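You operate a simulated robot arm through the tools that you are given. There is no shell and no other tool. Be economical: measure what you need, move in short steps, check, and stop when the job is done.

The job below is to be done with a simulated two-armed robot. You get a single attempt, and the scene is never put back.

JOB
Pick up the pump oil bottle with the latest date from the long beige table top with one hand, pass it to the other hand and put it on the teal-legged table top. Put the sand jar that says "L62" from the top of the air unit on the low shelf of the steel work table. Open the grey drawer of the sample bench, take the copper tile on the tube stand top and put it away in the inside of the grey drawer of the sample bench, then shut the drawer. Fetch the pink holder and set it on the steel work table top. Fetch the white holder and set it in the inside of the tray f3. Take the folded blue cloth from the blue lab bench top and put it on the left end of the blue-legged table. The order is free. Set down upright: pump oil bottle, sand jar.

The check looks at the end state, three seconds after you hand in, the way a careful person would. Anything else that was tipped, shoved, dropped, spilled or broken makes it a failure. Flat cloth is picked up by pressing the open fingertips on it (5 to 10 N) and closing them slowly along it; thin cloth reads only 2 to 8 mm in the jaws.

ROBOT AND FRAMES
Two 7-joint arms with fingered hands on one trunk, on a base that drives. Base frame: it is fixed to the floor where the robot stands at the start and does not move with it; the origin is under the middle of the robot, x ahead of it, y to its left, z up. Readings come in m, degrees, newtons and seconds.
The left shoulder is at the start at [0.02, 0.123, 1.181], the right one opposite. Places, roughly: copper tile (4x4x2 cm) [-1.8, 0, 0.7]; folded blue cloth (8x6x2 cm) [-1.1, 0.8, 0.9]; grey drawer of the sample bench [0.5, 4, 0.7]; inside of the grey drawer of the sample bench [0.5, 4, 0.6]; inside of the tray F3 (41x14 cm) [-2.32, 0.88, 0.72]; left end of the blue-legged table [0.4, 2.9, 0.8]; low shelf of the steel work table [-1.5, -0.7, 0.3]; pink holder [-1.25, 0.5, 0.5]; pump oil bottle [0.5, 0, 0.75]; sand jar [-3.25, -1, 0.5]; steel work table top [-1.5, -0.7, 0.8]; teal-legged table top [0.6, -0.6, 0.7]; white holder [-1.25, 0.75, 0.5]. Payload 2.4 kg a hand.
The tool frame of a hand sits at the grasp point between the pads (the TCP): z along the fingers, y along the line on which they close. The tips reach 0.017 m beyond it. The gripper opens to 0.088 m. The gripper's body begins 0.047 m behind the TCP. The gripper is a hand of 3 fingers: y runs from the thumb to the fingers, the wrist lies at [0, 0, -0.165] in the tool frame.
Orientation is that of the tool frame in the base frame, as a unit quaternion [x, y, z, w]. With the fingers straight down and closing along the base's y, the tool's x points along the base's -x, its y along +y and its z along -z.

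CONTROLS
- The arms move only by the tool send_rows. It takes "left_commands", "right_commands" or both (then of equal length, played together; a hand with none holds still); each is a list of rows, each a list of 2 entries, a list of its own where there are three numbers: the shift along the base's x, y, z in m, then the turn, a rotation vector about the base's x, y, z in degrees. In form: [[[dx, dy, dz], [rx, ry, rz]], ...]. A call has 1 to 8 rows; each row is the pose to reach, as a shift and turn from the pose commanded when the call began. Each row takes 0.2 s and may step no farther than 0.05 m and 8.6 degrees from the row before; otherwise, the whole call is refused. A pose out of reach is approached as far as the arm can. The call stops where the force on the tool passes 40 N (or 10 N more than at its start, if that is more) or the arm is blocked; 0.2 s more then pass. In this call time passes only in rows, and 0.2 s behind the last. It gives the time, the measured TCP pose, the force on the tool (base axes), the opening and the grip force at its end, in the units of the frame above (readings bear some noise), with the torque about the TCP (base axes, N m) and any sound that the robot's microphone picked up.
- Cameras (640 x 400 px; columns grow to the right, rows downward): "scene" is now at [0.0489, -0.0089, 1.641]; the picture's right is [-0.09, -1.00, 0.00], its down [-0.87, 0.08, -0.49] and it looks along [0.49, -0.05, -0.87] (base axes); focal length 265 px, centre (320, 200). "left" rides on the left gripper at [-0.052, 0.004, -0.066] in its tool frame; the picture's right is [-0.08, -1.00, 0.00], its down [0.78, -0.07, -0.62] and it looks along [0.62, -0.05, 0.78] (tool axes); focal length 243 px, centre (320, 200). "right" rides on the right gripper at [0.052, 0.004, -0.066] in its tool frame; the picture's right is [-0.08, 1.00, 0.00], its down [-0.78, -0.07, -0.62] and it looks along [-0.62, -0.05, 0.78] (tool axes); focal length 243 px, centre (320, 200). There is no depth. A picture from a camera that has moved, and an enlarged one, comes with that camera's place and axes in the base frame and with its lens. The place of the scene camera against the robot may be out by one fixed shift of up to 0.025 m in any direction.
- get_image(camera): a new picture of that camera. The clock stands still meanwhile.
- move_column(by): slides the trunk up (or, below 0, down) by that many m; the arms and the scene camera ride with it, the base frame stays. It gives what a move gives, with no picture.
- steer(legs): drives the robot by 1 to 6 legs, each [ahead, left, turn to the left] in m, m and degrees, along the robot's own axes; the way and the turn of a leg run together, so that a leg with both is an arc; at most 1.5 m and 180 degrees a leg. The arms and the cameras ride along, it lands a little off, and it stops where it bumps. It gives what a move gives.
- finger_targets(finger1, finger2, thumb_bend, hand): sets how far each is bent, from 0 (flat) to 100 (curled in); at 30 the hand is open as for a grip, at 70 the pads meet at the TCP. One left out holds its place. A second passes; each finger stops where it meets its share of the squeeze, and holds until it gets a number again. It is the only way to open and close the hand. It gives what a move gives, with no picture; readings hold the bend of each and the force on the fingers (four entries, about 0 where the hand has none), thumb and palm.
- aim_head(pan, tilt): turns the head with the scene camera to pan (to the left, within 120 degrees either way) and tilt (down, from -29 to 69), counted from straight ahead of the robot. It gives what a move gives.
- inspect(camera, box): a new picture of the part [left, top, right, bottom] of that camera's present view, enlarged. The clock stands still meanwhile.
- hand_in(): hands the job in; it is judged then, once.

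Work in short steps. Places have to be worked out from the pictures, the camera data and where the tool is seen: move nearer, look again, correct. Check each grasp and each placing, and mend what went wrong. You have 217 turns and 228 pictures in all, those below and enlarged ones among them. Open the grippers and draw the arms clear of the work before you hand the job in, unless the task says otherwise; then end with one line.

The tools are called after ">>>" as a command line: name --argument value ..., lists and objects as JSON in quotes. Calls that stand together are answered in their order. send_rows: Moves the arms, as the interface text tells. Its arguments: {"type":"object","properties":{"left_commands":{"type":"array"},"right_commands":{"type":"array"}},"required":[]} The other tools are called the same way: move_column (by) slides the trunk up or down; finger_targets (finger1, finger2, thumb_bend, hand) moves the fingers one by one; steer (legs) drives the base; aim_head (pan, tilt) turns the head that bears the scene camera; get_image (camera) takes a picture; inspect (camera, box) takes an enlarged picture of a part of a camera's view; hand_in () hands the job in.

At the start:

```text
time_s: 0.0
left_tool_pos: [0.2712, 0.0504, 1.0501]
left_tool_rot: [-0.001, 1.0, 0.0, 0.0]
left_force: [-0.4, -0.4, -0.2]
left_torque: [0.0, 0.04, 0.0]
left_finger_gap: 0.0878
left_finger_force: 0.0
left_shape: jaw
left_bend: [30.0, 30.0, 30.0]
left_finger forces: [0.0, 0.0, 0.0, 0.1, 0.1, 0.0]
right_tool_pos: [0.2627, -0.1936, 1.1083]
right_tool_rot: [0.0, 1.0, 0.001, 0.0]
right_force: [0.2, -0.5, 0.0]
right_torque: [-0.01, 0.0, 0.01]
right_finger_gap: 0.0877
right_finger_force: 0.0
right_shape: jaw
right_bend: [30.0, 30.0, 30.0]
right_finger forces: [0.0, 0.1, 0.1, 0.1, 0.0, 0.1]
trunk travel left (down, up): [-0.394, 0.436]
robot x, y, heading: [0.0025, 0.0004, 0.0]
head pan, tilt: [-5.3, 60.7]
```

scene: 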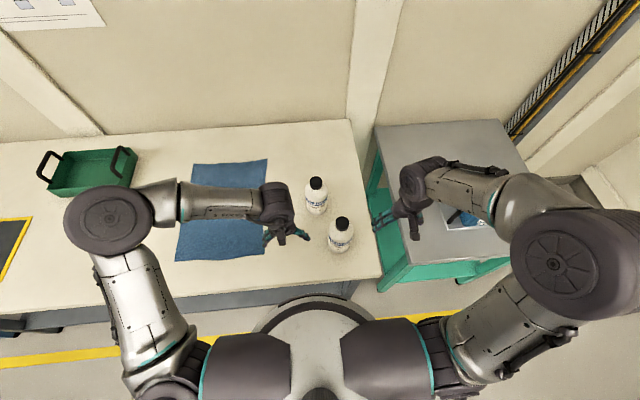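
right: 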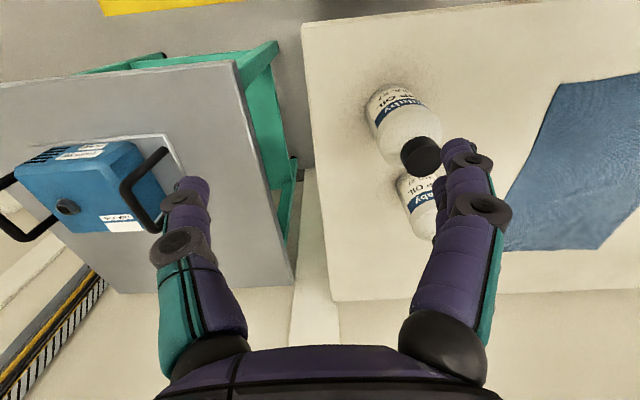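
left: 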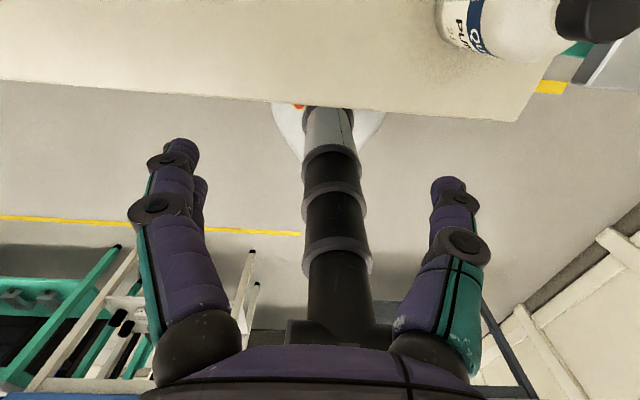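

The scene shows two bottles on the beige table near the right side. I enlarge them to read their dates.

>>> inspect --camera "scene" --box '[280, 160, 380, 260]'

>>> inspect --camera "right" --box '[350, 70, 470, 250]'

```text
4.00 times, centred on (330, 210) of scene
camera zoom: at [0.0489, -0.0089, 1.641], right [-0.09, -1.0, 0.0], down [-0.87, 0.08, -0.49], along [0.49, -0.05, -0.87], focal length 1060 px, centre (280, 160)
```

zoom: 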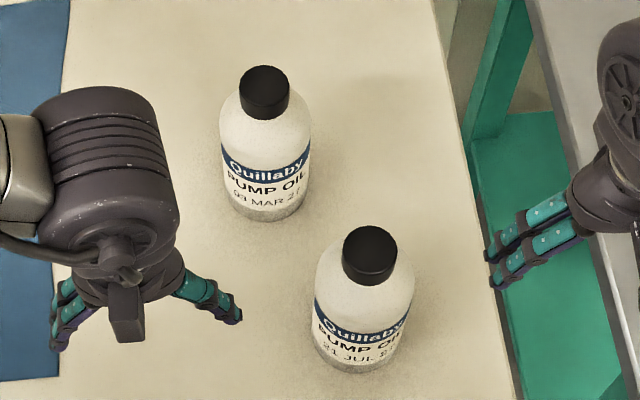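

```text
2.22 times, centred on (410, 160) of right
camera zoom: at [0.2094, -0.1875, 1.1757], right [0.08, 1.0, 0.0], down [0.78, -0.07, 0.62], along [0.62, -0.05, -0.78], focal length 539 px, centre (120, 289)
```

zoom: 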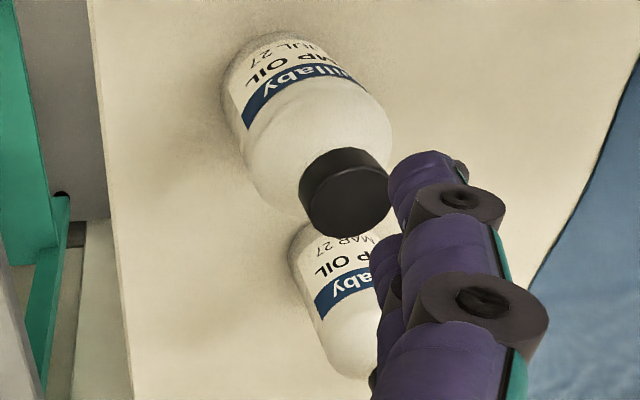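

The near bottle reads "21 JUL 27" and the far one "MAR 27", so the near one is the latest. I pan the head to survey the room before starting.

>>> aim_head --pan -60 --tilt 35

>>> get_image --camera "scene"

>>> aim_head --pan 100 --tilt 20

>>> get_image --camera "scene"

>>> aim_head --pan 40 --tilt 15

>>> get_image --camera "scene"

>>> aim_head --pan -119 --tilt 15

>>> get_image --camera "scene"

```text
time_s: 1.2
left_tool_pos: [0.2704, 0.0523, 1.0499]
left_tool_rot: [0.0, 1.0, 0.0, 0.001]
left_force: [0.0, -0.3, 0.3]
left_torque: [-0.02, 0.0, 0.0]
left_finger_gap: 0.088
left_finger_force: 0.0
left_shape: jaw
left_bend: [30.0, 30.0, 30.0]
left_finger forces: [0.1, 0.1, 0.1, 0.0, 0.0, 0.1]
right_tool_pos: [0.2624, -0.1925, 1.1081]
right_tool_rot: [0.0, 1.0, 0.0, 0.0]
right_force: [-0.5, -0.4, -0.3]
right_torque: [0.0, 0.0, 0.0]
right_finger_gap: 0.088
right_finger_force: 0.0
right_shape: jaw
right_bend: [30.0, 30.0, 30.0]
right_finger forces: [0.1, 0.0, 0.0, 0.0, 0.0, 0.0]
trunk travel left (down, up): [-0.394, 0.436]
robot x, y, heading: [-0.0041, 0.0026, -0.1]
head pan, tilt: [-60.0, 35.0]
```

```text
222 pictures are left
camera scene: at [0.0275, -0.0791, 1.676], right [-0.87, -0.5, 0.0], down [-0.29, 0.5, -0.82], along [0.41, -0.71, -0.57], focal length 265 px, centre (320, 200)
```

scene: 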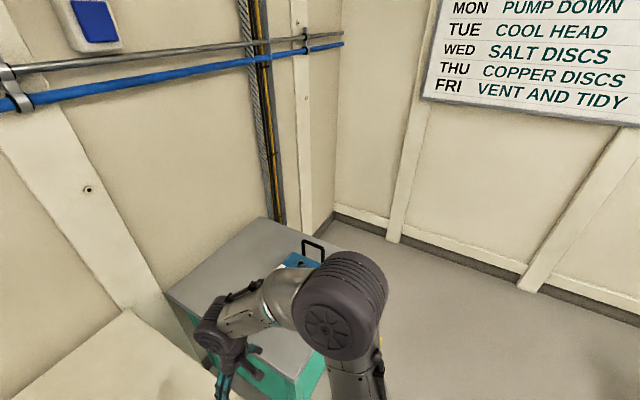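

```text
time_s: 3.7
left_tool_pos: [0.2715, 0.052, 1.0493]
left_tool_rot: [0.001, 1.0, -0.001, 0.0]
left_force: [0.4, -0.1, -0.1]
left_torque: [-0.01, 0.0, 0.0]
left_finger_gap: 0.088
left_finger_force: 0.0
left_shape: jaw
left_bend: [30.0, 30.0, 30.0]
left_finger forces: [0.1, 0.0, 0.0, 0.0, 0.1, 0.0]
right_tool_pos: [0.262, -0.1926, 1.1078]
right_tool_rot: [0.001, 1.0, 0.0, 0.0]
right_force: [-0.2, -0.1, 0.4]
right_torque: [0.0, -0.04, 0.01]
right_finger_gap: 0.088
right_finger_force: 0.1
right_shape: jaw
right_bend: [30.0, 30.0, 30.0]
right_finger forces: [0.0, 0.0, 0.0, 0.0, 0.0, 0.0]
trunk travel left (down, up): [-0.394, 0.436]
robot x, y, heading: [0.0013, 0.0004, 0.1]
head pan, tilt: [100.0, 20.0]
```

```text
221 pictures are left
camera scene: at [-0.0328, 0.0889, 1.6999], right [0.98, 0.17, 0.0], down [0.06, -0.34, -0.94], along [-0.16, 0.93, -0.34], focal length 265 px, centre (320, 200)
```

scene: 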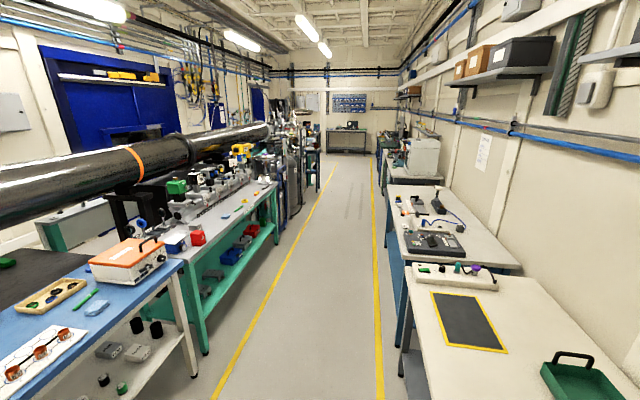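

```text
time_s: 5.0
left_tool_pos: [0.2716, 0.051, 1.0507]
left_tool_rot: [0.0, 1.0, 0.0, 0.0]
left_force: [-0.3, -0.1, -0.4]
left_torque: [0.02, 0.03, -0.01]
left_finger_gap: 0.0878
left_finger_force: 0.0
left_shape: jaw
left_bend: [30.0, 30.0, 30.0]
left_finger forces: [0.0, 0.0, 0.0, 0.1, 0.0, 0.0]
right_tool_pos: [0.2622, -0.1929, 1.1095]
right_tool_rot: [0.0, 1.0, 0.0, 0.0]
right_force: [0.4, -1.1, 0.1]
right_torque: [-0.01, 0.02, 0.05]
right_finger_gap: 0.0881
right_finger_force: 0.2
right_shape: jaw
right_bend: [30.0, 30.0, 30.0]
right_finger forces: [0.0, 0.0, 0.0, 0.0, 0.0, 0.0]
trunk travel left (down, up): [-0.394, 0.436]
robot x, y, heading: [-0.0004, -0.0013, 0.1]
head pan, tilt: [40.0, 15.0]
```

```text
220 pictures are left
camera scene: at [0.0549, 0.0573, 1.7081], right [0.64, -0.77, 0.0], down [-0.2, -0.17, -0.97], along [0.74, 0.62, -0.26], focal length 265 px, centre (320, 200)
```

scene: 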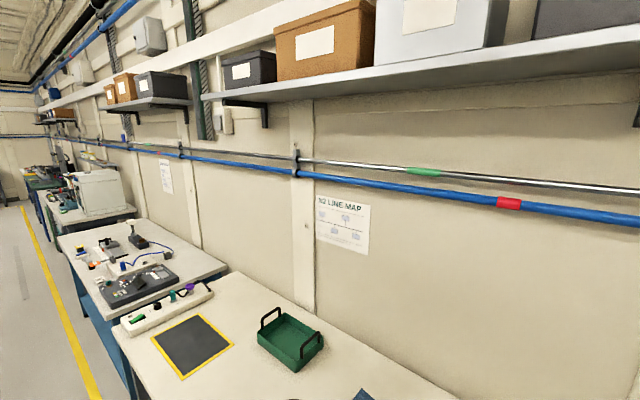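

```text
time_s: 7.5
left_tool_pos: [0.2713, 0.0506, 1.0506]
left_tool_rot: [0.0, 1.0, 0.0, 0.0]
left_force: [-0.3, -0.6, 0.7]
left_torque: [-0.01, 0.03, -0.01]
left_finger_gap: 0.0876
left_finger_force: 0.0
left_shape: jaw
left_bend: [30.0, 30.0, 30.0]
left_finger forces: [0.1, 0.1, 0.0, 0.0, 0.0, 0.0]
right_tool_pos: [0.2617, -0.1934, 1.1091]
right_tool_rot: [0.0, 1.0, -0.001, 0.0]
right_force: [-0.7, -0.2, -0.5]
right_torque: [-0.02, 0.03, 0.05]
right_finger_gap: 0.0881
right_finger_force: 0.2
right_shape: jaw
right_bend: [30.0, 30.0, 30.0]
right_finger forces: [0.1, 0.0, 0.0, 0.0, 0.0, 0.0]
trunk travel left (down, up): [-0.394, 0.436]
robot x, y, heading: [0.0037, -0.0007, 0.1]
head pan, tilt: [-119.0, 15.0]
```

```text
219 pictures are left
camera scene: at [-0.0619, -0.0846, 1.7081], right [-0.87, 0.48, 0.0], down [0.13, 0.23, -0.97], along [-0.47, -0.84, -0.26], focal length 265 px, centre (320, 200)
```

scene: 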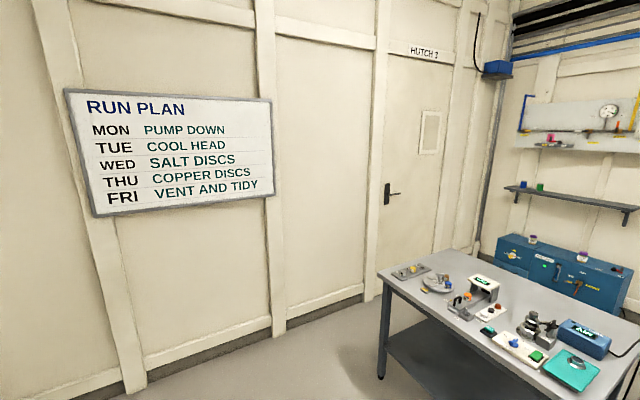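

Surveyed: the steel table and air unit are behind to the right, the blue bench is behind to the left, and the drawer bench is far left. For the bottle I plan a level left-hand grasp on the body, then the right hand takes the cap from above. I start turning the left hand to level.

>>> aim_head --pan -5 --tilt 55

>>> send_rows --left_commands '[[[0.01, 0.02, 0.01], [0, -8.5, 0]], [[0.02, 0.03, 0.02], [0, -17, 0]], [[0.03, 0.04, 0.03], [0, -25.5, 0]], [[0.03, 0.05, 0.04], [0, -34, 0]], [[0.03, 0.06, 0.05], [0, -42.5, 0]], [[0.03, 0.06, 0.05], [0, -51, 0]]]'

>>> send_rows --left_commands '[[[0.01, 0, 0], [0, -8.5, 0]], [[0.01, 0, 0], [0, -17, 0]], [[0.02, 0, 0], [0, -25.5, 0]], [[0.02, 0, 0], [0, -34, 0]], [[0.02, 0, 0], [0, -39, 0]]]'

>>> send_rows --left_commands '[[[0, 0, 0], [0, 0, -8]], [[0, 0, 0], [0, 0, -16]], [[0, 0, 0], [0, 0, -24]], [[0, 0, 0], [0, 0, -30]]]'

>>> get_image --camera "scene"

>>> get_image --camera "left"

```text
time_s: 9.4
left_tool_pos: [0.27, 0.0515, 1.0496]
left_tool_rot: [-0.001, 1.0, 0.0, 0.0]
left_force: [-0.2, 0.2, 0.7]
left_torque: [0.05, 0.01, -0.03]
left_finger_gap: 0.0881
left_finger_force: 0.2
left_shape: jaw
left_bend: [30.0, 30.0, 30.0]
left_finger forces: [0.1, 0.0, 0.0, 0.0, 0.0, 0.0]
right_tool_pos: [0.2621, -0.1929, 1.1089]
right_tool_rot: [0.0, 1.0, 0.0, -0.001]
right_force: [0.2, -0.7, 0.6]
right_torque: [0.02, -0.04, -0.02]
right_finger_gap: 0.0877
right_finger_force: 0.1
right_shape: jaw
right_bend: [30.0, 30.0, 30.0]
right_finger forces: [0.0, 0.0, 0.0, 0.0, 0.0, 0.0]
trunk travel left (down, up): [-0.394, 0.436]
robot x, y, heading: [-0.0033, -0.0016, -0.3]
head pan, tilt: [-5.0, 55.0]
```

```text
time_s: 10.8
left_tool_pos: [0.3227, 0.1017, 1.1043]
left_tool_rot: [0.001, 0.902, -0.001, 0.431]
left_force: [0.0, 0.0, -0.2]
left_torque: [0.03, 0.03, 0.0]
left_finger_gap: 0.0879
left_finger_force: 0.1
left_shape: jaw
left_bend: [30.0, 30.0, 30.0]
left_finger forces: [0.1, 0.0, 0.0, 0.1, 0.0, 0.1]
left hand out of reach, approached as far as the arm can: row 5, 6
right_tool_pos: [0.2625, -0.1929, 1.1079]
right_tool_rot: [0.0, 1.0, 0.0, 0.001]
right_force: [0.1, 0.0, -0.8]
right_torque: [0.0, -0.03, -0.01]
right_finger_gap: 0.0879
right_finger_force: 0.0
right_shape: jaw
right_bend: [30.0, 30.0, 30.0]
right_finger forces: [0.0, 0.1, 0.1, 0.0, 0.0, 0.1]
trunk travel left (down, up): [-0.394, 0.436]
robot x, y, heading: [0.002, 0.0007, -0.1]
head pan, tilt: [-5.0, 55.0]
```

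```text
time_s: 12.0
left_tool_pos: [0.3428, 0.1033, 1.1031]
left_tool_rot: [0.0, 0.706, 0.0, 0.708]
left_force: [0.4, 0.1, -0.3]
left_torque: [0.01, 0.0, -0.03]
left_finger_gap: 0.088
left_finger_force: 0.1
left_shape: jaw
left_bend: [30.0, 30.0, 30.0]
left_finger forces: [0.1, 0.0, 0.0, 0.0, 0.0, 0.1]
left hand out of reach, approached as far as the arm can: row 1, 2, 3, 4
right_tool_pos: [0.2621, -0.1924, 1.1095]
right_tool_rot: [0.0, 1.0, 0.0, 0.0]
right_force: [0.3, 0.2, 0.4]
right_torque: [0.0, 0.0, -0.03]
right_finger_gap: 0.0878
right_finger_force: 0.0
right_shape: jaw
right_bend: [30.0, 30.0, 30.0]
right_finger forces: [0.1, 0.0, 0.0, 0.1, 0.1, 0.1]
trunk travel left (down, up): [-0.394, 0.436]
robot x, y, heading: [-0.0029, 0.0037, 0.1]
head pan, tilt: [-5.0, 55.0]
```

```text
time_s: 13.0
left_tool_pos: [0.3411, 0.1033, 1.1033]
left_tool_rot: [0.183, 0.683, -0.184, 0.682]
left_force: [-0.8, 0.0, -0.9]
left_torque: [0.01, 0.01, 0.0]
left_finger_gap: 0.0874
left_finger_force: 0.0
left_shape: jaw
left_bend: [30.0, 30.0, 30.0]
left_finger forces: [0.0, 0.0, 0.1, 0.0, 0.0, 0.0]
left hand out of reach, approached as far as the arm can: row 1, 2, 3
right_tool_pos: [0.2612, -0.1934, 1.1089]
right_tool_rot: [0.0, 1.0, 0.0, 0.0]
right_force: [-0.4, -0.3, 0.4]
right_torque: [0.02, 0.0, 0.03]
right_finger_gap: 0.0879
right_finger_force: 0.1
right_shape: jaw
right_bend: [30.0, 30.0, 30.0]
right_finger forces: [0.0, 0.1, 0.0, 0.0, 0.0, 0.0]
trunk travel left (down, up): [-0.394, 0.436]
robot x, y, heading: [-0.0011, -0.0017, -0.0]
head pan, tilt: [-5.0, 55.0]
```

```text
218 pictures are left
camera scene: at [0.0551, -0.0088, 1.6478], right [-0.09, -1.0, 0.0], down [-0.82, 0.07, -0.57], along [0.57, -0.05, -0.82], focal length 265 px, centre (320, 200)
```

scene: 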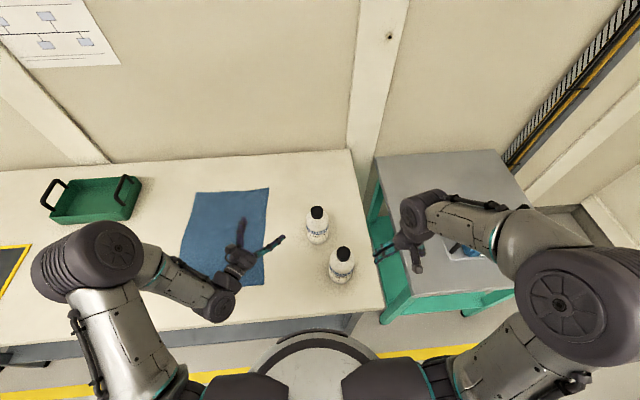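

```text
217 pictures are left
camera left: at [0.2868, 0.1383, 1.1554], right [-0.5, -0.86, 0.09], down [-0.57, 0.25, -0.78], along [0.65, -0.44, -0.62], focal length 243 px, centre (320, 200)
```

left: 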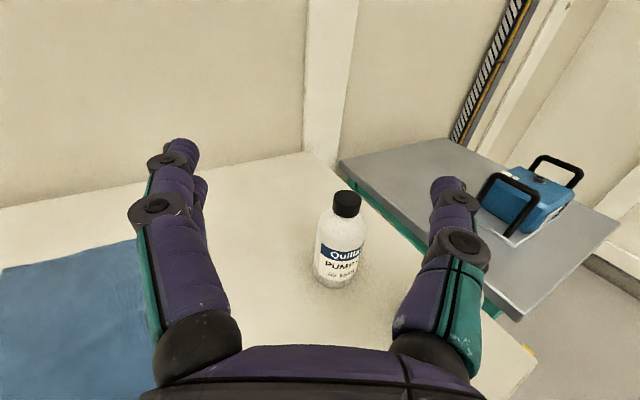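

The left hand is level and reaches well; the near bottle is hidden behind a finger. I back off and shift right so it lies straight ahead of the left fingers.

>>> steer --legs '[[-0.08, -0.14, 0]]'

>>> get_image --camera "left"

>>> get_image --camera "right"

>>> get_image --camera "scene"

```text
time_s: 14.4
left_tool_pos: [0.2599, -0.0411, 1.1038]
left_tool_rot: [0.182, 0.683, -0.183, 0.683]
left_force: [-0.4, 0.6, 0.0]
left_torque: [0.02, 0.0, 0.0]
left_finger_gap: 0.0881
left_finger_force: 0.0
left_shape: jaw
left_bend: [30.0, 30.0, 30.0]
left_finger forces: [0.0, 0.1, 0.0, 0.0, 0.0, 0.0]
right_tool_pos: [0.1831, -0.3341, 1.1096]
right_tool_rot: [-0.001, 1.0, 0.001, 0.001]
right_force: [0.3, -1.0, 0.8]
right_torque: [0.01, 0.0, 0.05]
right_finger_gap: 0.088
right_finger_force: 0.0
right_shape: jaw
right_bend: [30.0, 30.0, 30.0]
right_finger forces: [0.1, 0.0, 0.0, 0.1, 0.0, 0.0]
trunk travel left (down, up): [-0.394, 0.436]
robot x, y, heading: [-0.0796, -0.1412, 0.2]
head pan, tilt: [-5.0, 55.0]
```

```text
216 pictures are left
camera left: at [0.2062, -0.0032, 1.1558], right [-0.5, -0.86, 0.08], down [-0.57, 0.25, -0.78], along [0.65, -0.43, -0.62], focal length 243 px, centre (320, 200)
```

left: 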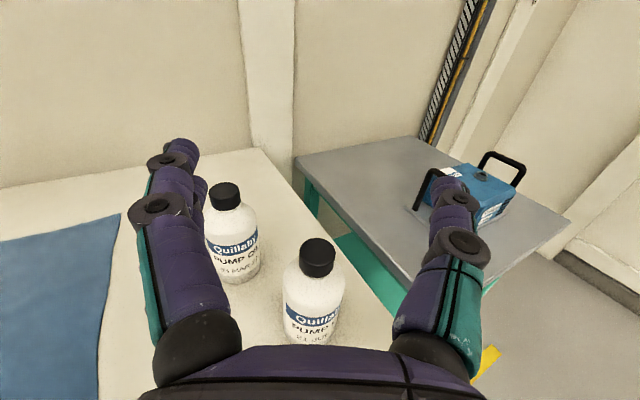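

```text
215 pictures are left
camera right: at [0.1298, -0.3288, 1.1756], right [0.08, 1.0, 0.0], down [0.78, -0.06, 0.62], along [0.62, -0.05, -0.78], focal length 243 px, centre (320, 200)
```

right: 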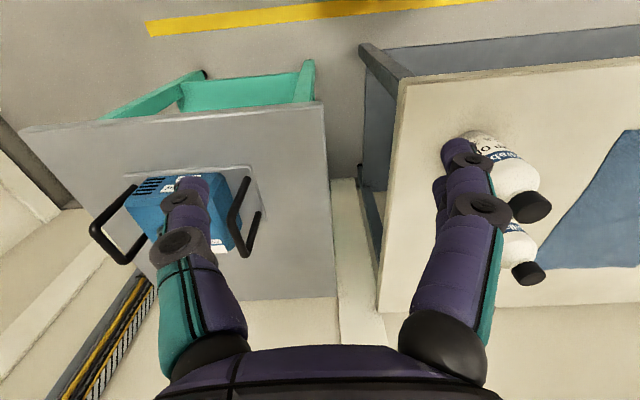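

```text
214 pictures are left
camera scene: at [-0.0253, -0.1514, 1.6479], right [-0.08, -1.0, 0.0], down [-0.82, 0.07, -0.57], along [0.57, -0.05, -0.82], focal length 265 px, centre (320, 200)
```

scene: 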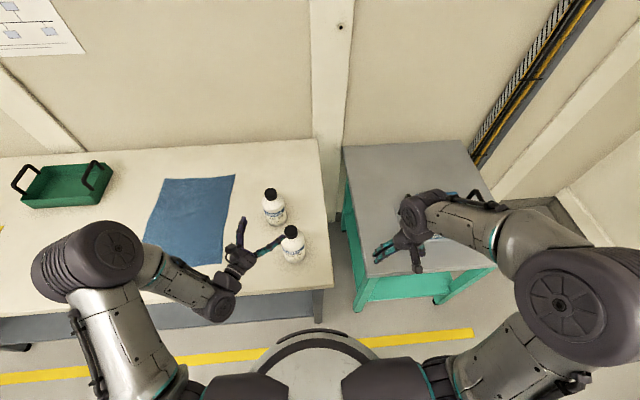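

Triangulating both hand cameras puts the near bottle's axis at about (0.336, -0.091), cap top near z 0.963, table near 0.80 and body about 7 cm wide. It lies about 9 cm ahead of the left TCP, so I open the fingers wider and lower the trunk.

>>> finger_targets --hand "left" --finger1 22 --finger2 22 --thumb_bend 22

>>> move_column --by -0.2

>>> get_image --camera "left"

>>> get_image --camera "scene"

```text
time_s: 15.4
left_tool_pos: [0.2611, -0.0385, 1.1028]
left_tool_rot: [0.182, 0.683, -0.182, 0.683]
left_force: [-0.3, 0.4, -0.5]
left_torque: [-0.02, -0.04, -0.02]
left_finger_gap: 0.0953
left_finger_force: 0.0
left_shape: fingers
left_bend: [22.0, 22.0, 22.0]
left_finger forces: [0.0, 0.0, 0.0, 0.0, 0.0, 0.1]
right_tool_pos: [0.1824, -0.3332, 1.109]
right_tool_rot: [-0.002, 1.0, 0.0, 0.0]
right_force: [0.5, 0.1, 0.2]
right_torque: [0.0, 0.01, 0.03]
right_finger_gap: 0.0878
right_finger_force: 0.1
right_shape: jaw
right_bend: [30.0, 30.0, 30.0]
right_finger forces: [0.0, 0.1, 0.0, 0.0, 0.0, 0.0]
trunk travel left (down, up): [-0.394, 0.436]
robot x, y, heading: [-0.0834, -0.1385, 0.2]
head pan, tilt: [-5.0, 55.0]
```

```text
time_s: 17.6
left_tool_pos: [0.2608, -0.0393, 0.903]
left_tool_rot: [0.182, 0.683, -0.181, 0.683]
left_force: [-0.5, 0.0, -0.7]
left_torque: [0.0, 0.0, 0.03]
left_finger_gap: 0.0954
left_finger_force: 0.1
left_shape: fingers
left_bend: [22.0, 22.0, 22.0]
left_finger forces: [0.1, 0.1, 0.1, 0.1, 0.0, 0.0]
right_tool_pos: [0.1815, -0.3325, 0.9088]
right_tool_rot: [-0.001, 1.0, 0.001, 0.0]
right_force: [0.7, -0.1, -0.2]
right_torque: [-0.01, -0.01, -0.01]
right_finger_gap: 0.088
right_finger_force: 0.0
right_shape: jaw
right_bend: [30.0, 30.0, 30.0]
right_finger forces: [0.1, 0.1, 0.0, 0.0, 0.0, 0.0]
trunk travel left (down, up): [-0.194, 0.636]
robot x, y, heading: [-0.0816, -0.1405, 0.3]
head pan, tilt: [-5.0, 55.0]
```

```text
213 pictures are left
camera left: at [0.2068, -0.0022, 0.9556], right [-0.5, -0.86, 0.09], down [-0.57, 0.25, -0.78], along [0.65, -0.44, -0.62], focal length 243 px, centre (320, 200)
```

left: 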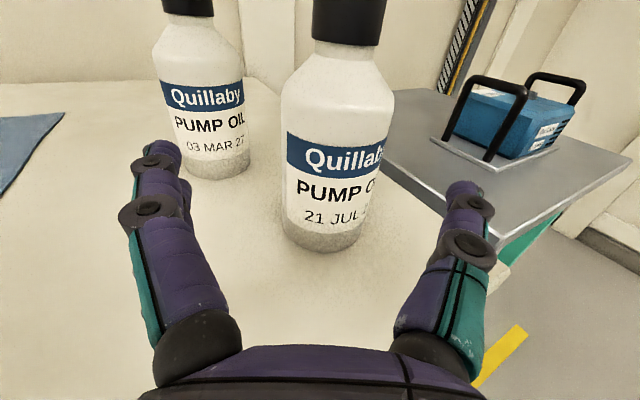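

```text
212 pictures are left
camera scene: at [-0.0245, -0.1499, 1.4479], right [-0.08, -1.0, 0.0], down [-0.82, 0.07, -0.57], along [0.57, -0.05, -0.82], focal length 265 px, centre (320, 200)
```

scene: 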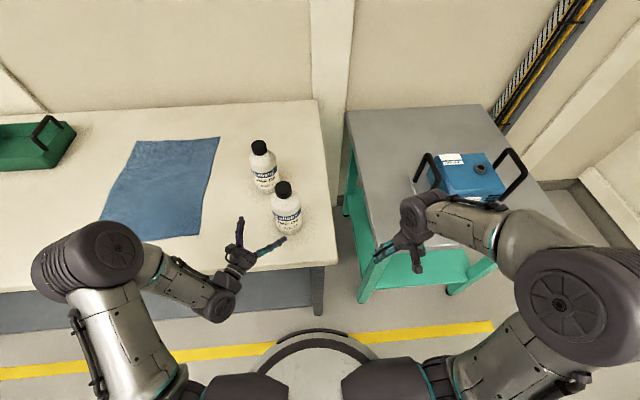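

The bottle is about 9 cm ahead and 1 cm right of the grasp axis. I lower the left hand to body height, correct sideways and drive half the way in.

>>> send_rows --left_commands '[[[-0.005, -0.009, -0.028], [0, 0, 0]]]'

>>> steer --legs '[[0.035, -0.023, 0]]'

>>> get_image --camera "left"

```text
time_s: 18.0
left_tool_pos: [0.2576, -0.0488, 0.8744]
left_tool_rot: [0.181, 0.683, -0.181, 0.684]
left_force: [0.5, -0.7, -0.8]
left_torque: [0.04, 0.01, 0.01]
left_finger_gap: 0.0952
left_finger_force: 0.0
left_shape: fingers
left_bend: [22.0, 22.0, 22.0]
left_finger forces: [0.1, 0.0, 0.0, 0.0, 0.0, 0.0]
right_tool_pos: [0.1839, -0.3325, 0.9097]
right_tool_rot: [-0.003, 1.0, 0.0, -0.001]
right_force: [0.5, -1.0, 0.5]
right_torque: [-0.02, 0.02, 0.0]
right_finger_gap: 0.088
right_finger_force: 0.1
right_shape: jaw
right_bend: [30.0, 30.0, 30.0]
right_finger forces: [0.0, 0.0, 0.0, 0.0, 0.1, 0.1]
trunk travel left (down, up): [-0.194, 0.636]
robot x, y, heading: [-0.0811, -0.1388, 0.1]
head pan, tilt: [-5.0, 55.0]
```

```text
time_s: 18.9
left_tool_pos: [0.2931, -0.0719, 0.8755]
left_tool_rot: [0.18, 0.684, -0.18, 0.684]
left_force: [0.4, -1.0, 0.3]
left_torque: [0.0, 0.0, -0.04]
left_finger_gap: 0.0954
left_finger_force: 0.0
left_shape: fingers
left_bend: [22.0, 22.0, 22.0]
left_finger forces: [0.0, 0.1, 0.0, 0.1, 0.0, 0.1]
right_tool_pos: [0.2199, -0.357, 0.9085]
right_tool_rot: [-0.002, 1.0, 0.0, 0.0]
right_force: [0.7, 0.2, -0.3]
right_torque: [-0.02, 0.01, 0.02]
right_finger_gap: 0.0878
right_finger_force: 0.1
right_shape: jaw
right_bend: [30.0, 30.0, 30.0]
right_finger forces: [0.0, 0.0, 0.0, 0.1, 0.0, 0.1]
trunk travel left (down, up): [-0.194, 0.636]
robot x, y, heading: [-0.0465, -0.1657, -0.0]
head pan, tilt: [-5.0, 55.0]
```

```text
211 pictures are left
camera left: at [0.2381, -0.0349, 0.9269], right [-0.49, -0.86, 0.09], down [-0.57, 0.25, -0.78], along [0.65, -0.43, -0.62], focal length 243 px, centre (320, 200)
```

left: 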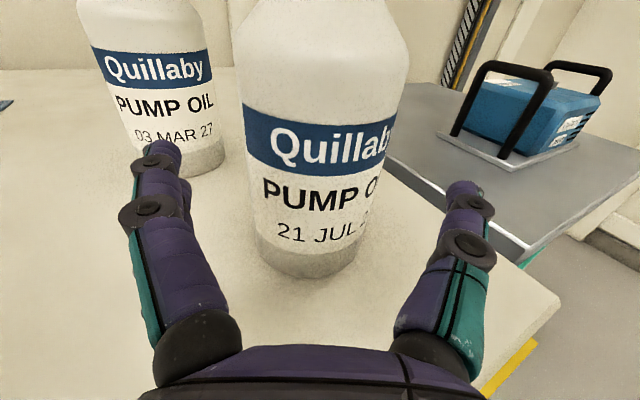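

The bottle is centred on the grasp axis. I drive in a further 4 cm and look.

>>> steer --legs '[[0.033, -0.019, 0]]'

>>> get_image --camera "left"

>>> get_image --camera "scene"

```text
time_s: 19.7
left_tool_pos: [0.3262, -0.0892, 0.8737]
left_tool_rot: [0.181, 0.684, -0.181, 0.683]
left_force: [0.2, 0.0, -0.3]
left_torque: [-0.03, -0.03, 0.01]
left_finger_gap: 0.0954
left_finger_force: 0.1
left_shape: fingers
left_bend: [22.0, 22.0, 22.0]
left_finger forces: [0.1, 0.0, 0.0, 0.0, 0.1, 0.0]
right_tool_pos: [0.2531, -0.3752, 0.9078]
right_tool_rot: [-0.003, 1.0, 0.001, 0.0]
right_force: [0.2, -0.2, -0.2]
right_torque: [0.01, 0.0, -0.02]
right_finger_gap: 0.088
right_finger_force: 0.1
right_shape: jaw
right_bend: [30.0, 30.0, 30.0]
right_finger forces: [0.0, 0.1, 0.1, 0.0, 0.0, 0.0]
trunk travel left (down, up): [-0.194, 0.636]
robot x, y, heading: [-0.0102, -0.181, 0.2]
head pan, tilt: [-5.0, 55.0]
```

```text
210 pictures are left
camera left: at [0.2714, -0.0534, 0.9269], right [-0.49, -0.87, 0.08], down [-0.57, 0.25, -0.78], along [0.65, -0.43, -0.62], focal length 243 px, centre (320, 200)
```

left: 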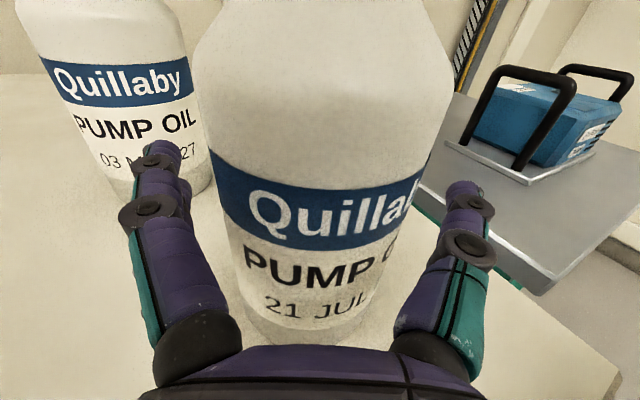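

```text
209 pictures are left
camera scene: at [0.0454, -0.1918, 1.4478], right [-0.08, -1.0, 0.0], down [-0.82, 0.07, -0.57], along [0.57, -0.05, -0.82], focal length 265 px, centre (320, 200)
```

scene: 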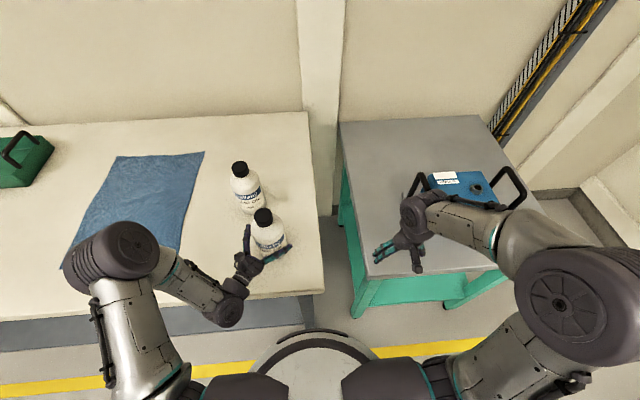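

The body now sits centred between the fingers at the TCP. I close gently.

>>> finger_targets --hand "left" --finger1 34 --finger2 34 --thumb_bend 34

>>> finger_targets --hand "left" --finger1 50 --finger2 50 --thumb_bend 50

>>> get_image --camera "left"

```text
time_s: 20.7
left_tool_pos: [0.3261, -0.0894, 0.8748]
left_tool_rot: [0.182, 0.683, -0.182, 0.683]
left_force: [0.2, -0.6, -0.6]
left_torque: [0.02, 0.01, 0.02]
left_finger_gap: 0.0765
left_finger_force: 0.0
left_shape: fingers
left_bend: [34.0, 34.0, 34.0]
left_finger forces: [0.0, 0.1, 0.0, 0.1, 0.0, 0.0]
right_tool_pos: [0.2522, -0.3738, 0.9088]
right_tool_rot: [-0.003, 1.0, 0.001, 0.0]
right_force: [0.1, 0.5, -0.8]
right_torque: [0.01, 0.01, -0.02]
right_finger_gap: 0.0881
right_finger_force: 0.1
right_shape: jaw
right_bend: [30.0, 30.0, 30.0]
right_finger forces: [0.0, 0.0, 0.1, 0.1, 0.0, 0.0]
trunk travel left (down, up): [-0.194, 0.636]
robot x, y, heading: [-0.0112, -0.1828, 0.4]
head pan, tilt: [-5.0, 55.0]
```

```text
time_s: 21.7
left_tool_pos: [0.3256, -0.0898, 0.8763]
left_tool_rot: [0.182, 0.684, -0.181, 0.683]
left_force: [-0.1, 1.1, -0.1]
left_torque: [0.0, 0.02, 0.04]
left_finger_gap: 0.0632
left_finger_force: 7.8
left_shape: fingers
left_bend: [40.0, 40.0, 44.0]
left_finger forces: [4.1, 4.1, 0.1, 0.1, 6.8, 0.1]
right_tool_pos: [0.2539, -0.3749, 0.907]
right_tool_rot: [-0.003, 1.0, 0.0, 0.0]
right_force: [0.1, -0.1, -0.2]
right_torque: [0.0, -0.01, -0.04]
right_finger_gap: 0.088
right_finger_force: 0.1
right_shape: jaw
right_bend: [30.0, 30.0, 30.0]
right_finger forces: [0.0, 0.0, 0.0, 0.0, 0.0, 0.0]
trunk travel left (down, up): [-0.194, 0.636]
robot x, y, heading: [-0.0087, -0.1803, 0.3]
head pan, tilt: [-5.0, 55.0]
```

```text
208 pictures are left
camera left: at [0.2711, -0.0531, 0.927], right [-0.49, -0.87, 0.09], down [-0.57, 0.25, -0.78], along [0.65, -0.43, -0.62], focal length 243 px, centre (320, 200)
```

left: 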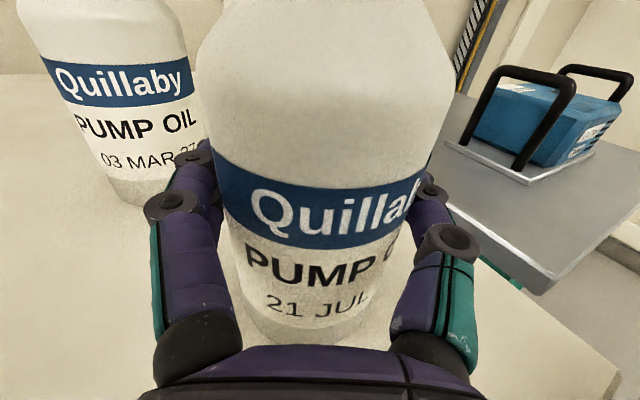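

It is gripped (about 8 N, gap 63 mm). I set a firmer target and lift with the trunk.

>>> finger_targets --hand "left" --finger1 60 --finger2 60 --thumb_bend 60

>>> move_column --by 0.05

>>> move_column --by 0.2

>>> get_image --camera "left"

>>> get_image --camera "scene"

```text
time_s: 22.7
left_tool_pos: [0.3254, -0.0892, 0.8735]
left_tool_rot: [0.181, 0.683, -0.181, 0.684]
left_force: [0.6, 1.5, 1.0]
left_torque: [0.01, 0.0, 0.05]
left_finger_gap: 0.0626
left_finger_force: 13.5
left_shape: fingers
left_bend: [42.0, 42.0, 48.0]
left_finger forces: [7.1, 7.0, 0.0, 0.0, 13.4, 0.1]
right_tool_pos: [0.2533, -0.3747, 0.9082]
right_tool_rot: [-0.002, 1.0, 0.0, 0.0]
right_force: [-0.8, 0.5, 0.2]
right_torque: [0.02, 0.01, -0.01]
right_finger_gap: 0.088
right_finger_force: 0.2
right_shape: jaw
right_bend: [30.0, 30.0, 30.0]
right_finger forces: [0.1, 0.0, 0.0, 0.1, 0.1, 0.0]
trunk travel left (down, up): [-0.194, 0.636]
robot x, y, heading: [-0.0075, -0.1827, 0.3]
head pan, tilt: [-5.0, 55.0]
```

```text
time_s: 23.6
left_tool_pos: [0.3247, -0.0889, 0.924]
left_tool_rot: [0.182, 0.683, -0.182, 0.684]
left_force: [-0.4, -0.1, -4.8]
left_torque: [0.03, 0.05, 0.04]
left_finger_gap: 0.0629
left_finger_force: 13.8
left_shape: fingers
left_bend: [42.0, 42.0, 48.0]
left_finger forces: [7.0, 6.9, 0.0, 0.0, 14.1, 0.0]
right_tool_pos: [0.2529, -0.3751, 0.9587]
right_tool_rot: [-0.003, 1.0, 0.0, -0.001]
right_force: [0.2, -0.1, -0.6]
right_torque: [0.01, 0.0, 0.02]
right_finger_gap: 0.0878
right_finger_force: 0.1
right_shape: jaw
right_bend: [30.0, 30.0, 30.0]
right_finger forces: [0.0, 0.0, 0.0, 0.0, 0.1, 0.1]
trunk travel left (down, up): [-0.244, 0.586]
robot x, y, heading: [-0.0095, -0.1864, 0.2]
head pan, tilt: [-5.0, 55.0]
```

```text
time_s: 25.8
left_tool_pos: [0.3252, -0.0897, 1.1241]
left_tool_rot: [0.183, 0.683, -0.183, 0.683]
left_force: [0.2, -0.5, -5.1]
left_torque: [0.06, 0.04, -0.01]
left_finger_gap: 0.0626
left_finger_force: 13.8
left_shape: fingers
left_bend: [42.0, 42.0, 48.0]
left_finger forces: [6.8, 7.0, 0.0, 0.0, 14.1, 0.0]
right_tool_pos: [0.2541, -0.3749, 1.1574]
right_tool_rot: [-0.002, 1.0, 0.0, 0.0]
right_force: [0.0, 0.0, -1.0]
right_torque: [0.01, 0.0, -0.01]
right_finger_gap: 0.0879
right_finger_force: 0.1
right_shape: jaw
right_bend: [30.0, 30.0, 30.0]
right_finger forces: [0.0, 0.0, 0.0, 0.1, 0.0, 0.0]
trunk travel left (down, up): [-0.444, 0.386]
robot x, y, heading: [-0.0098, -0.1803, 0.3]
head pan, tilt: [-5.0, 55.0]
```

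```text
207 pictures are left
camera left: at [0.2715, -0.0532, 1.1768], right [-0.49, -0.87, 0.09], down [-0.57, 0.25, -0.78], along [0.65, -0.43, -0.62], focal length 243 px, centre (320, 200)
```

left: 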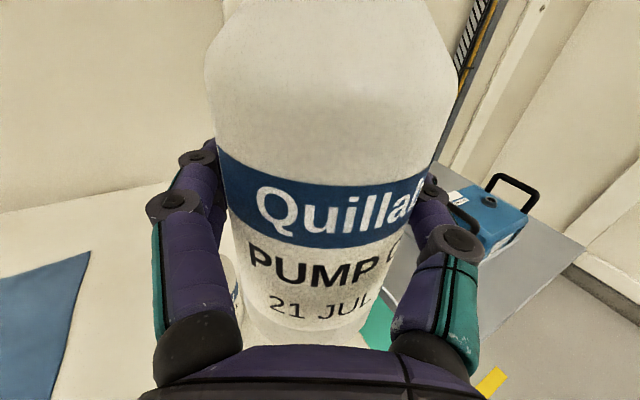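

```text
206 pictures are left
camera scene: at [0.0454, -0.1914, 1.6977], right [-0.08, -1.0, 0.0], down [-0.82, 0.07, -0.57], along [0.57, -0.05, -0.82], focal length 265 px, centre (320, 200)
```

scene: 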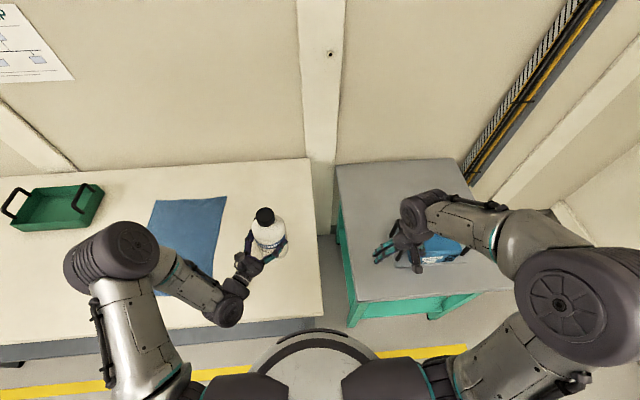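

The bottle is up and held (about 5 N weight). I bring it toward the robot's centre line and lower, for the handover.

>>> send_rows --left_commands '[[[-0.01, -0.02, -0.03], [0, 0, 0]], [[-0.02, -0.04, -0.06], [0, 0, 0]], [[-0.03, -0.06, -0.09], [0, 0, 0]], [[-0.04, -0.08, -0.11], [0, 0, 0]]]'

>>> send_rows --right_commands '[[[0, 0, 0.04], [0, 0, 0]], [[0, 0.03, 0.05], [0, 0, 0]], [[0, 0.06, 0.05], [0, 0, 0]]]'

>>> get_image --camera "right"

>>> get_image --camera "scene"

```text
time_s: 26.8
left_tool_pos: [0.2843, -0.1711, 1.0129]
left_tool_rot: [0.181, 0.683, -0.182, 0.684]
left_force: [0.5, -0.1, -4.3]
left_torque: [0.06, 0.05, 0.0]
left_finger_gap: 0.0626
left_finger_force: 13.2
left_shape: fingers
left_bend: [43.0, 43.0, 48.0]
left_finger forces: [6.9, 6.9, 0.0, 0.0, 14.0, 0.0]
right_tool_pos: [0.2542, -0.3745, 1.1589]
right_tool_rot: [-0.003, 1.0, 0.0, 0.0]
right_force: [0.4, -0.3, 0.3]
right_torque: [-0.02, 0.01, 0.01]
right_finger_gap: 0.088
right_finger_force: 0.0
right_shape: jaw
right_bend: [30.0, 30.0, 30.0]
right_finger forces: [0.1, 0.2, 0.0, 0.0, 0.0, 0.0]
trunk travel left (down, up): [-0.444, 0.386]
robot x, y, heading: [-0.0122, -0.1854, 0.2]
head pan, tilt: [-5.0, 55.0]
```

```text
time_s: 27.6
left_tool_pos: [0.2842, -0.1703, 1.013]
left_tool_rot: [0.182, 0.683, -0.182, 0.684]
left_force: [-0.5, 0.7, -5.2]
left_torque: [0.04, 0.06, -0.02]
left_finger_gap: 0.0626
left_finger_force: 14.0
left_shape: fingers
left_bend: [43.0, 43.0, 48.0]
left_finger forces: [6.8, 6.8, 0.1, 0.0, 13.9, 0.1]
right_tool_pos: [0.2533, -0.3125, 1.2088]
right_tool_rot: [-0.002, 1.0, 0.0, 0.0]
right_force: [0.5, -1.3, 0.4]
right_torque: [0.01, 0.02, -0.01]
right_finger_gap: 0.088
right_finger_force: 0.0
right_shape: jaw
right_bend: [30.0, 30.0, 30.0]
right_finger forces: [0.1, 0.1, 0.0, 0.0, 0.0, 0.0]
trunk travel left (down, up): [-0.444, 0.386]
robot x, y, heading: [-0.0079, -0.1831, 0.3]
head pan, tilt: [-5.0, 55.0]
```

```text
205 pictures are left
camera right: at [0.2007, -0.3077, 1.2756], right [0.08, 1.0, 0.0], down [0.78, -0.06, 0.62], along [0.62, -0.05, -0.78], focal length 243 px, centre (320, 200)
```

right: 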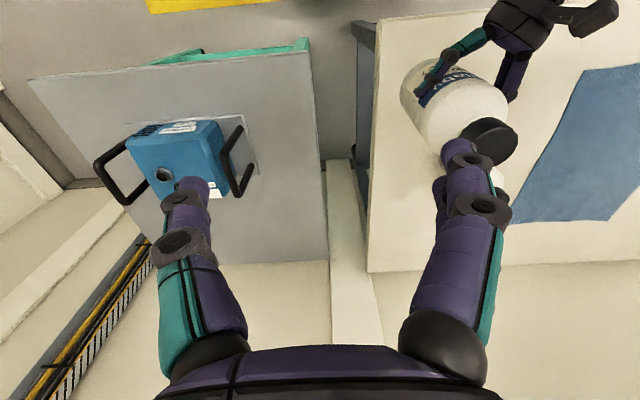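

```text
204 pictures are left
camera scene: at [0.0453, -0.1917, 1.6978], right [-0.08, -1.0, 0.0], down [-0.82, 0.07, -0.57], along [0.57, -0.05, -0.82], focal length 265 px, centre (320, 200)
```

scene: 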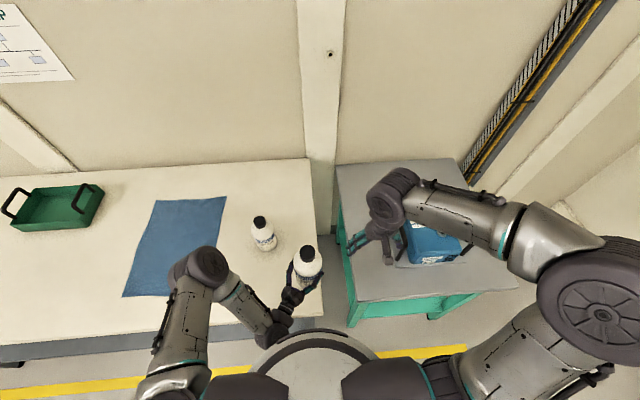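

The cap is at about (0.293, -0.180, 1.10). I bring the right hand above it and check.

>>> send_rows --right_commands '[[[0.01, 0.045, 0], [0, 0, 0]], [[0.025, 0.09, 0], [0, 0, 0]], [[0.039, 0.131, 0], [0, 0, 0]], [[0.039, 0.131, -0.03], [0, 0, 0]]]'

>>> get_image --camera "right"

>>> inspect --camera "scene" --box '[230, 180, 420, 330]'

```text
time_s: 28.6
left_tool_pos: [0.2849, -0.1707, 1.014]
left_tool_rot: [0.181, 0.683, -0.181, 0.684]
left_force: [-0.6, -1.4, -4.2]
left_torque: [0.02, 0.06, 0.01]
left_finger_gap: 0.0624
left_finger_force: 13.9
left_shape: fingers
left_bend: [43.0, 43.0, 48.0]
left_finger forces: [6.8, 6.9, 0.0, 0.0, 14.0, 0.0]
right_tool_pos: [0.2892, -0.1826, 1.1784]
right_tool_rot: [-0.003, 1.0, 0.0, -0.001]
right_force: [0.5, 0.0, -0.4]
right_torque: [-0.01, -0.03, 0.0]
right_finger_gap: 0.0881
right_finger_force: 0.0
right_shape: jaw
right_bend: [30.0, 30.0, 30.0]
right_finger forces: [0.1, 0.1, 0.0, 0.0, 0.0, 0.0]
trunk travel left (down, up): [-0.444, 0.386]
robot x, y, heading: [-0.0106, -0.1785, 0.3]
head pan, tilt: [-5.0, 55.0]
```

```text
203 pictures are left
camera right: at [0.2367, -0.1776, 1.2452], right [0.08, 1.0, 0.0], down [0.78, -0.06, 0.62], along [0.62, -0.05, -0.78], focal length 243 px, centre (320, 200)
```

right: 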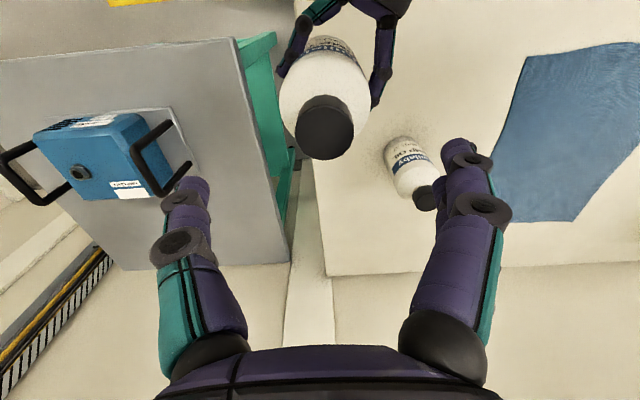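

```text
2.67 times, centred on (325, 255) of scene
camera zoom: at [0.0454, -0.1921, 1.6978], right [-0.08, -1.0, 0.0], down [-0.82, 0.07, -0.57], along [0.57, -0.05, -0.82], focal length 707 px, centre (307, 53)
```

zoom: 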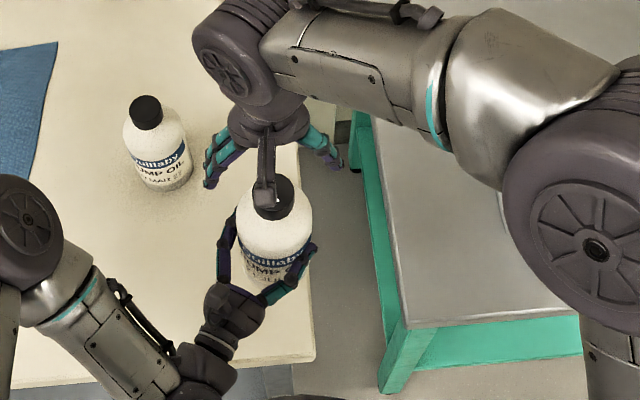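

The cap centre is at about (0.298, -0.179), 8 mm ahead of the right TCP. I correct and descend over the cap.

>>> send_rows --right_commands '[[[0.008, 0.003, -0.02], [0, 0, 0]], [[0.008, 0.003, -0.05], [0, 0, 0]], [[0.008, 0.003, -0.075], [0, 0, 0]], [[0.008, 0.003, -0.088], [0, 0, 0]]]'

>>> get_image --camera "right"

>>> get_image --camera "left"

```text
time_s: 29.6
left_tool_pos: [0.2843, -0.1705, 1.0141]
left_tool_rot: [0.181, 0.684, -0.182, 0.683]
left_force: [0.2, 0.1, -4.9]
left_torque: [0.06, 0.07, -0.02]
left_finger_gap: 0.0628
left_finger_force: 13.3
left_shape: fingers
left_bend: [43.0, 43.0, 48.0]
left_finger forces: [6.7, 6.9, 0.1, 0.0, 13.9, 0.0]
right_tool_pos: [0.2998, -0.1787, 1.0899]
right_tool_rot: [-0.003, 1.0, -0.001, 0.0]
right_force: [0.6, -0.4, 1.0]
right_torque: [0.03, 0.02, 0.01]
right_finger_gap: 0.088
right_finger_force: 0.1
right_shape: jaw
right_bend: [30.0, 30.0, 30.0]
right_finger forces: [0.1, 0.0, 0.0, 0.1, 0.0, 0.0]
trunk travel left (down, up): [-0.444, 0.386]
robot x, y, heading: [-0.0111, -0.1838, 0.5]
head pan, tilt: [-5.0, 55.0]
```

```text
201 pictures are left
camera right: at [0.2467, -0.1747, 1.1577], right [0.08, 1.0, 0.0], down [0.78, -0.06, 0.62], along [0.62, -0.05, -0.78], focal length 243 px, centre (320, 200)
```

right: 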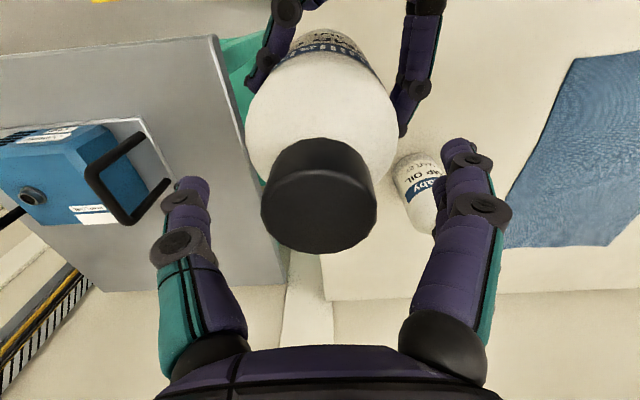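

```text
200 pictures are left
camera left: at [0.2298, -0.1342, 1.0663], right [-0.49, -0.87, 0.09], down [-0.57, 0.25, -0.78], along [0.65, -0.43, -0.62], focal length 243 px, centre (320, 200)
```

left: 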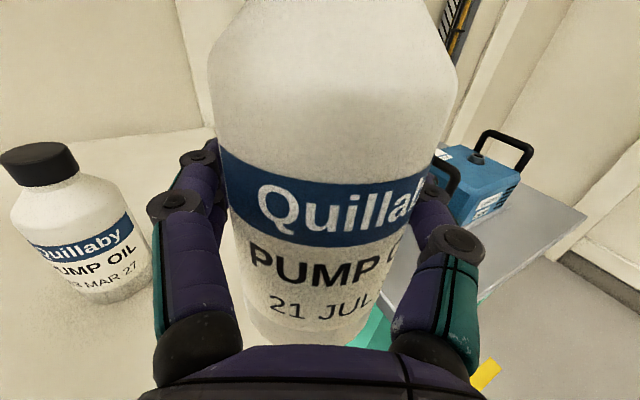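

The right hand is centred on the cap, about 1 cm below its top. I close the right fingers.

>>> finger_targets --hand "right" --finger1 52 --finger2 52 --thumb_bend 52

>>> finger_targets --hand "right" --finger1 70 --finger2 70 --thumb_bend 70

>>> get_image --camera "right"

```text
time_s: 30.6
left_tool_pos: [0.2842, -0.1712, 1.0134]
left_tool_rot: [0.182, 0.683, -0.181, 0.684]
left_force: [-0.5, 0.1, -4.7]
left_torque: [0.03, 0.04, 0.0]
left_finger_gap: 0.0622
left_finger_force: 13.6
left_shape: fingers
left_bend: [43.0, 43.0, 48.0]
left_finger forces: [6.8, 6.9, 0.0, 0.1, 13.9, 0.0]
right_tool_pos: [0.2998, -0.1803, 1.0904]
right_tool_rot: [-0.002, 1.0, 0.001, -0.001]
right_force: [0.3, 0.5, 0.1]
right_torque: [-0.03, 0.02, -0.02]
right_finger_gap: 0.0362
right_finger_force: 0.0
right_shape: fingers
right_bend: [52.0, 52.0, 52.0]
right_finger forces: [0.0, 0.0, 0.0, 0.1, 0.0, 0.1]
trunk travel left (down, up): [-0.444, 0.386]
robot x, y, heading: [-0.0056, -0.1843, 0.3]
head pan, tilt: [-5.0, 55.0]
```

```text
time_s: 31.6
left_tool_pos: [0.2842, -0.1694, 1.0141]
left_tool_rot: [0.181, 0.683, -0.181, 0.684]
left_force: [-0.6, -0.1, -4.1]
left_torque: [0.03, 0.04, 0.0]
left_finger_gap: 0.0629
left_finger_force: 13.6
left_shape: fingers
left_bend: [43.0, 43.0, 48.0]
left_finger forces: [6.8, 6.9, 0.0, 0.0, 14.3, 0.0]
right_tool_pos: [0.3005, -0.1797, 1.0903]
right_tool_rot: [-0.003, 1.0, -0.001, 0.0]
right_force: [0.5, 1.7, -0.7]
right_torque: [0.02, 0.05, 0.01]
right_finger_gap: 0.0266
right_finger_force: 9.6
right_shape: fingers
right_bend: [58.0, 58.0, 61.0]
right_finger forces: [5.5, 4.8, 0.1, 0.0, 9.3, 0.0]
trunk travel left (down, up): [-0.444, 0.386]
robot x, y, heading: [-0.0124, -0.1827, 0.6]
head pan, tilt: [-5.0, 55.0]
```

```text
199 pictures are left
camera right: at [0.2467, -0.1747, 1.158], right [0.08, 1.0, 0.0], down [0.78, -0.06, 0.62], along [0.62, -0.05, -0.78], focal length 243 px, centre (320, 200)
```

right: 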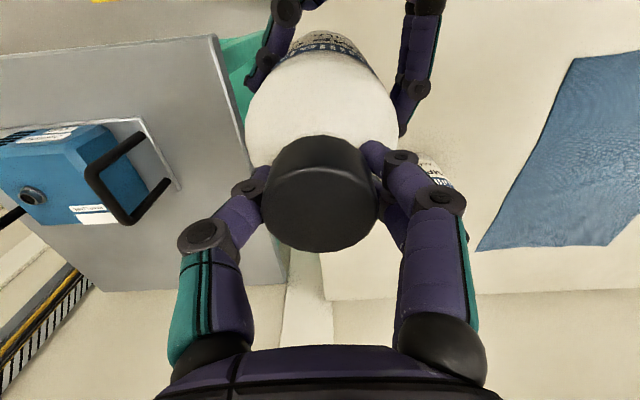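

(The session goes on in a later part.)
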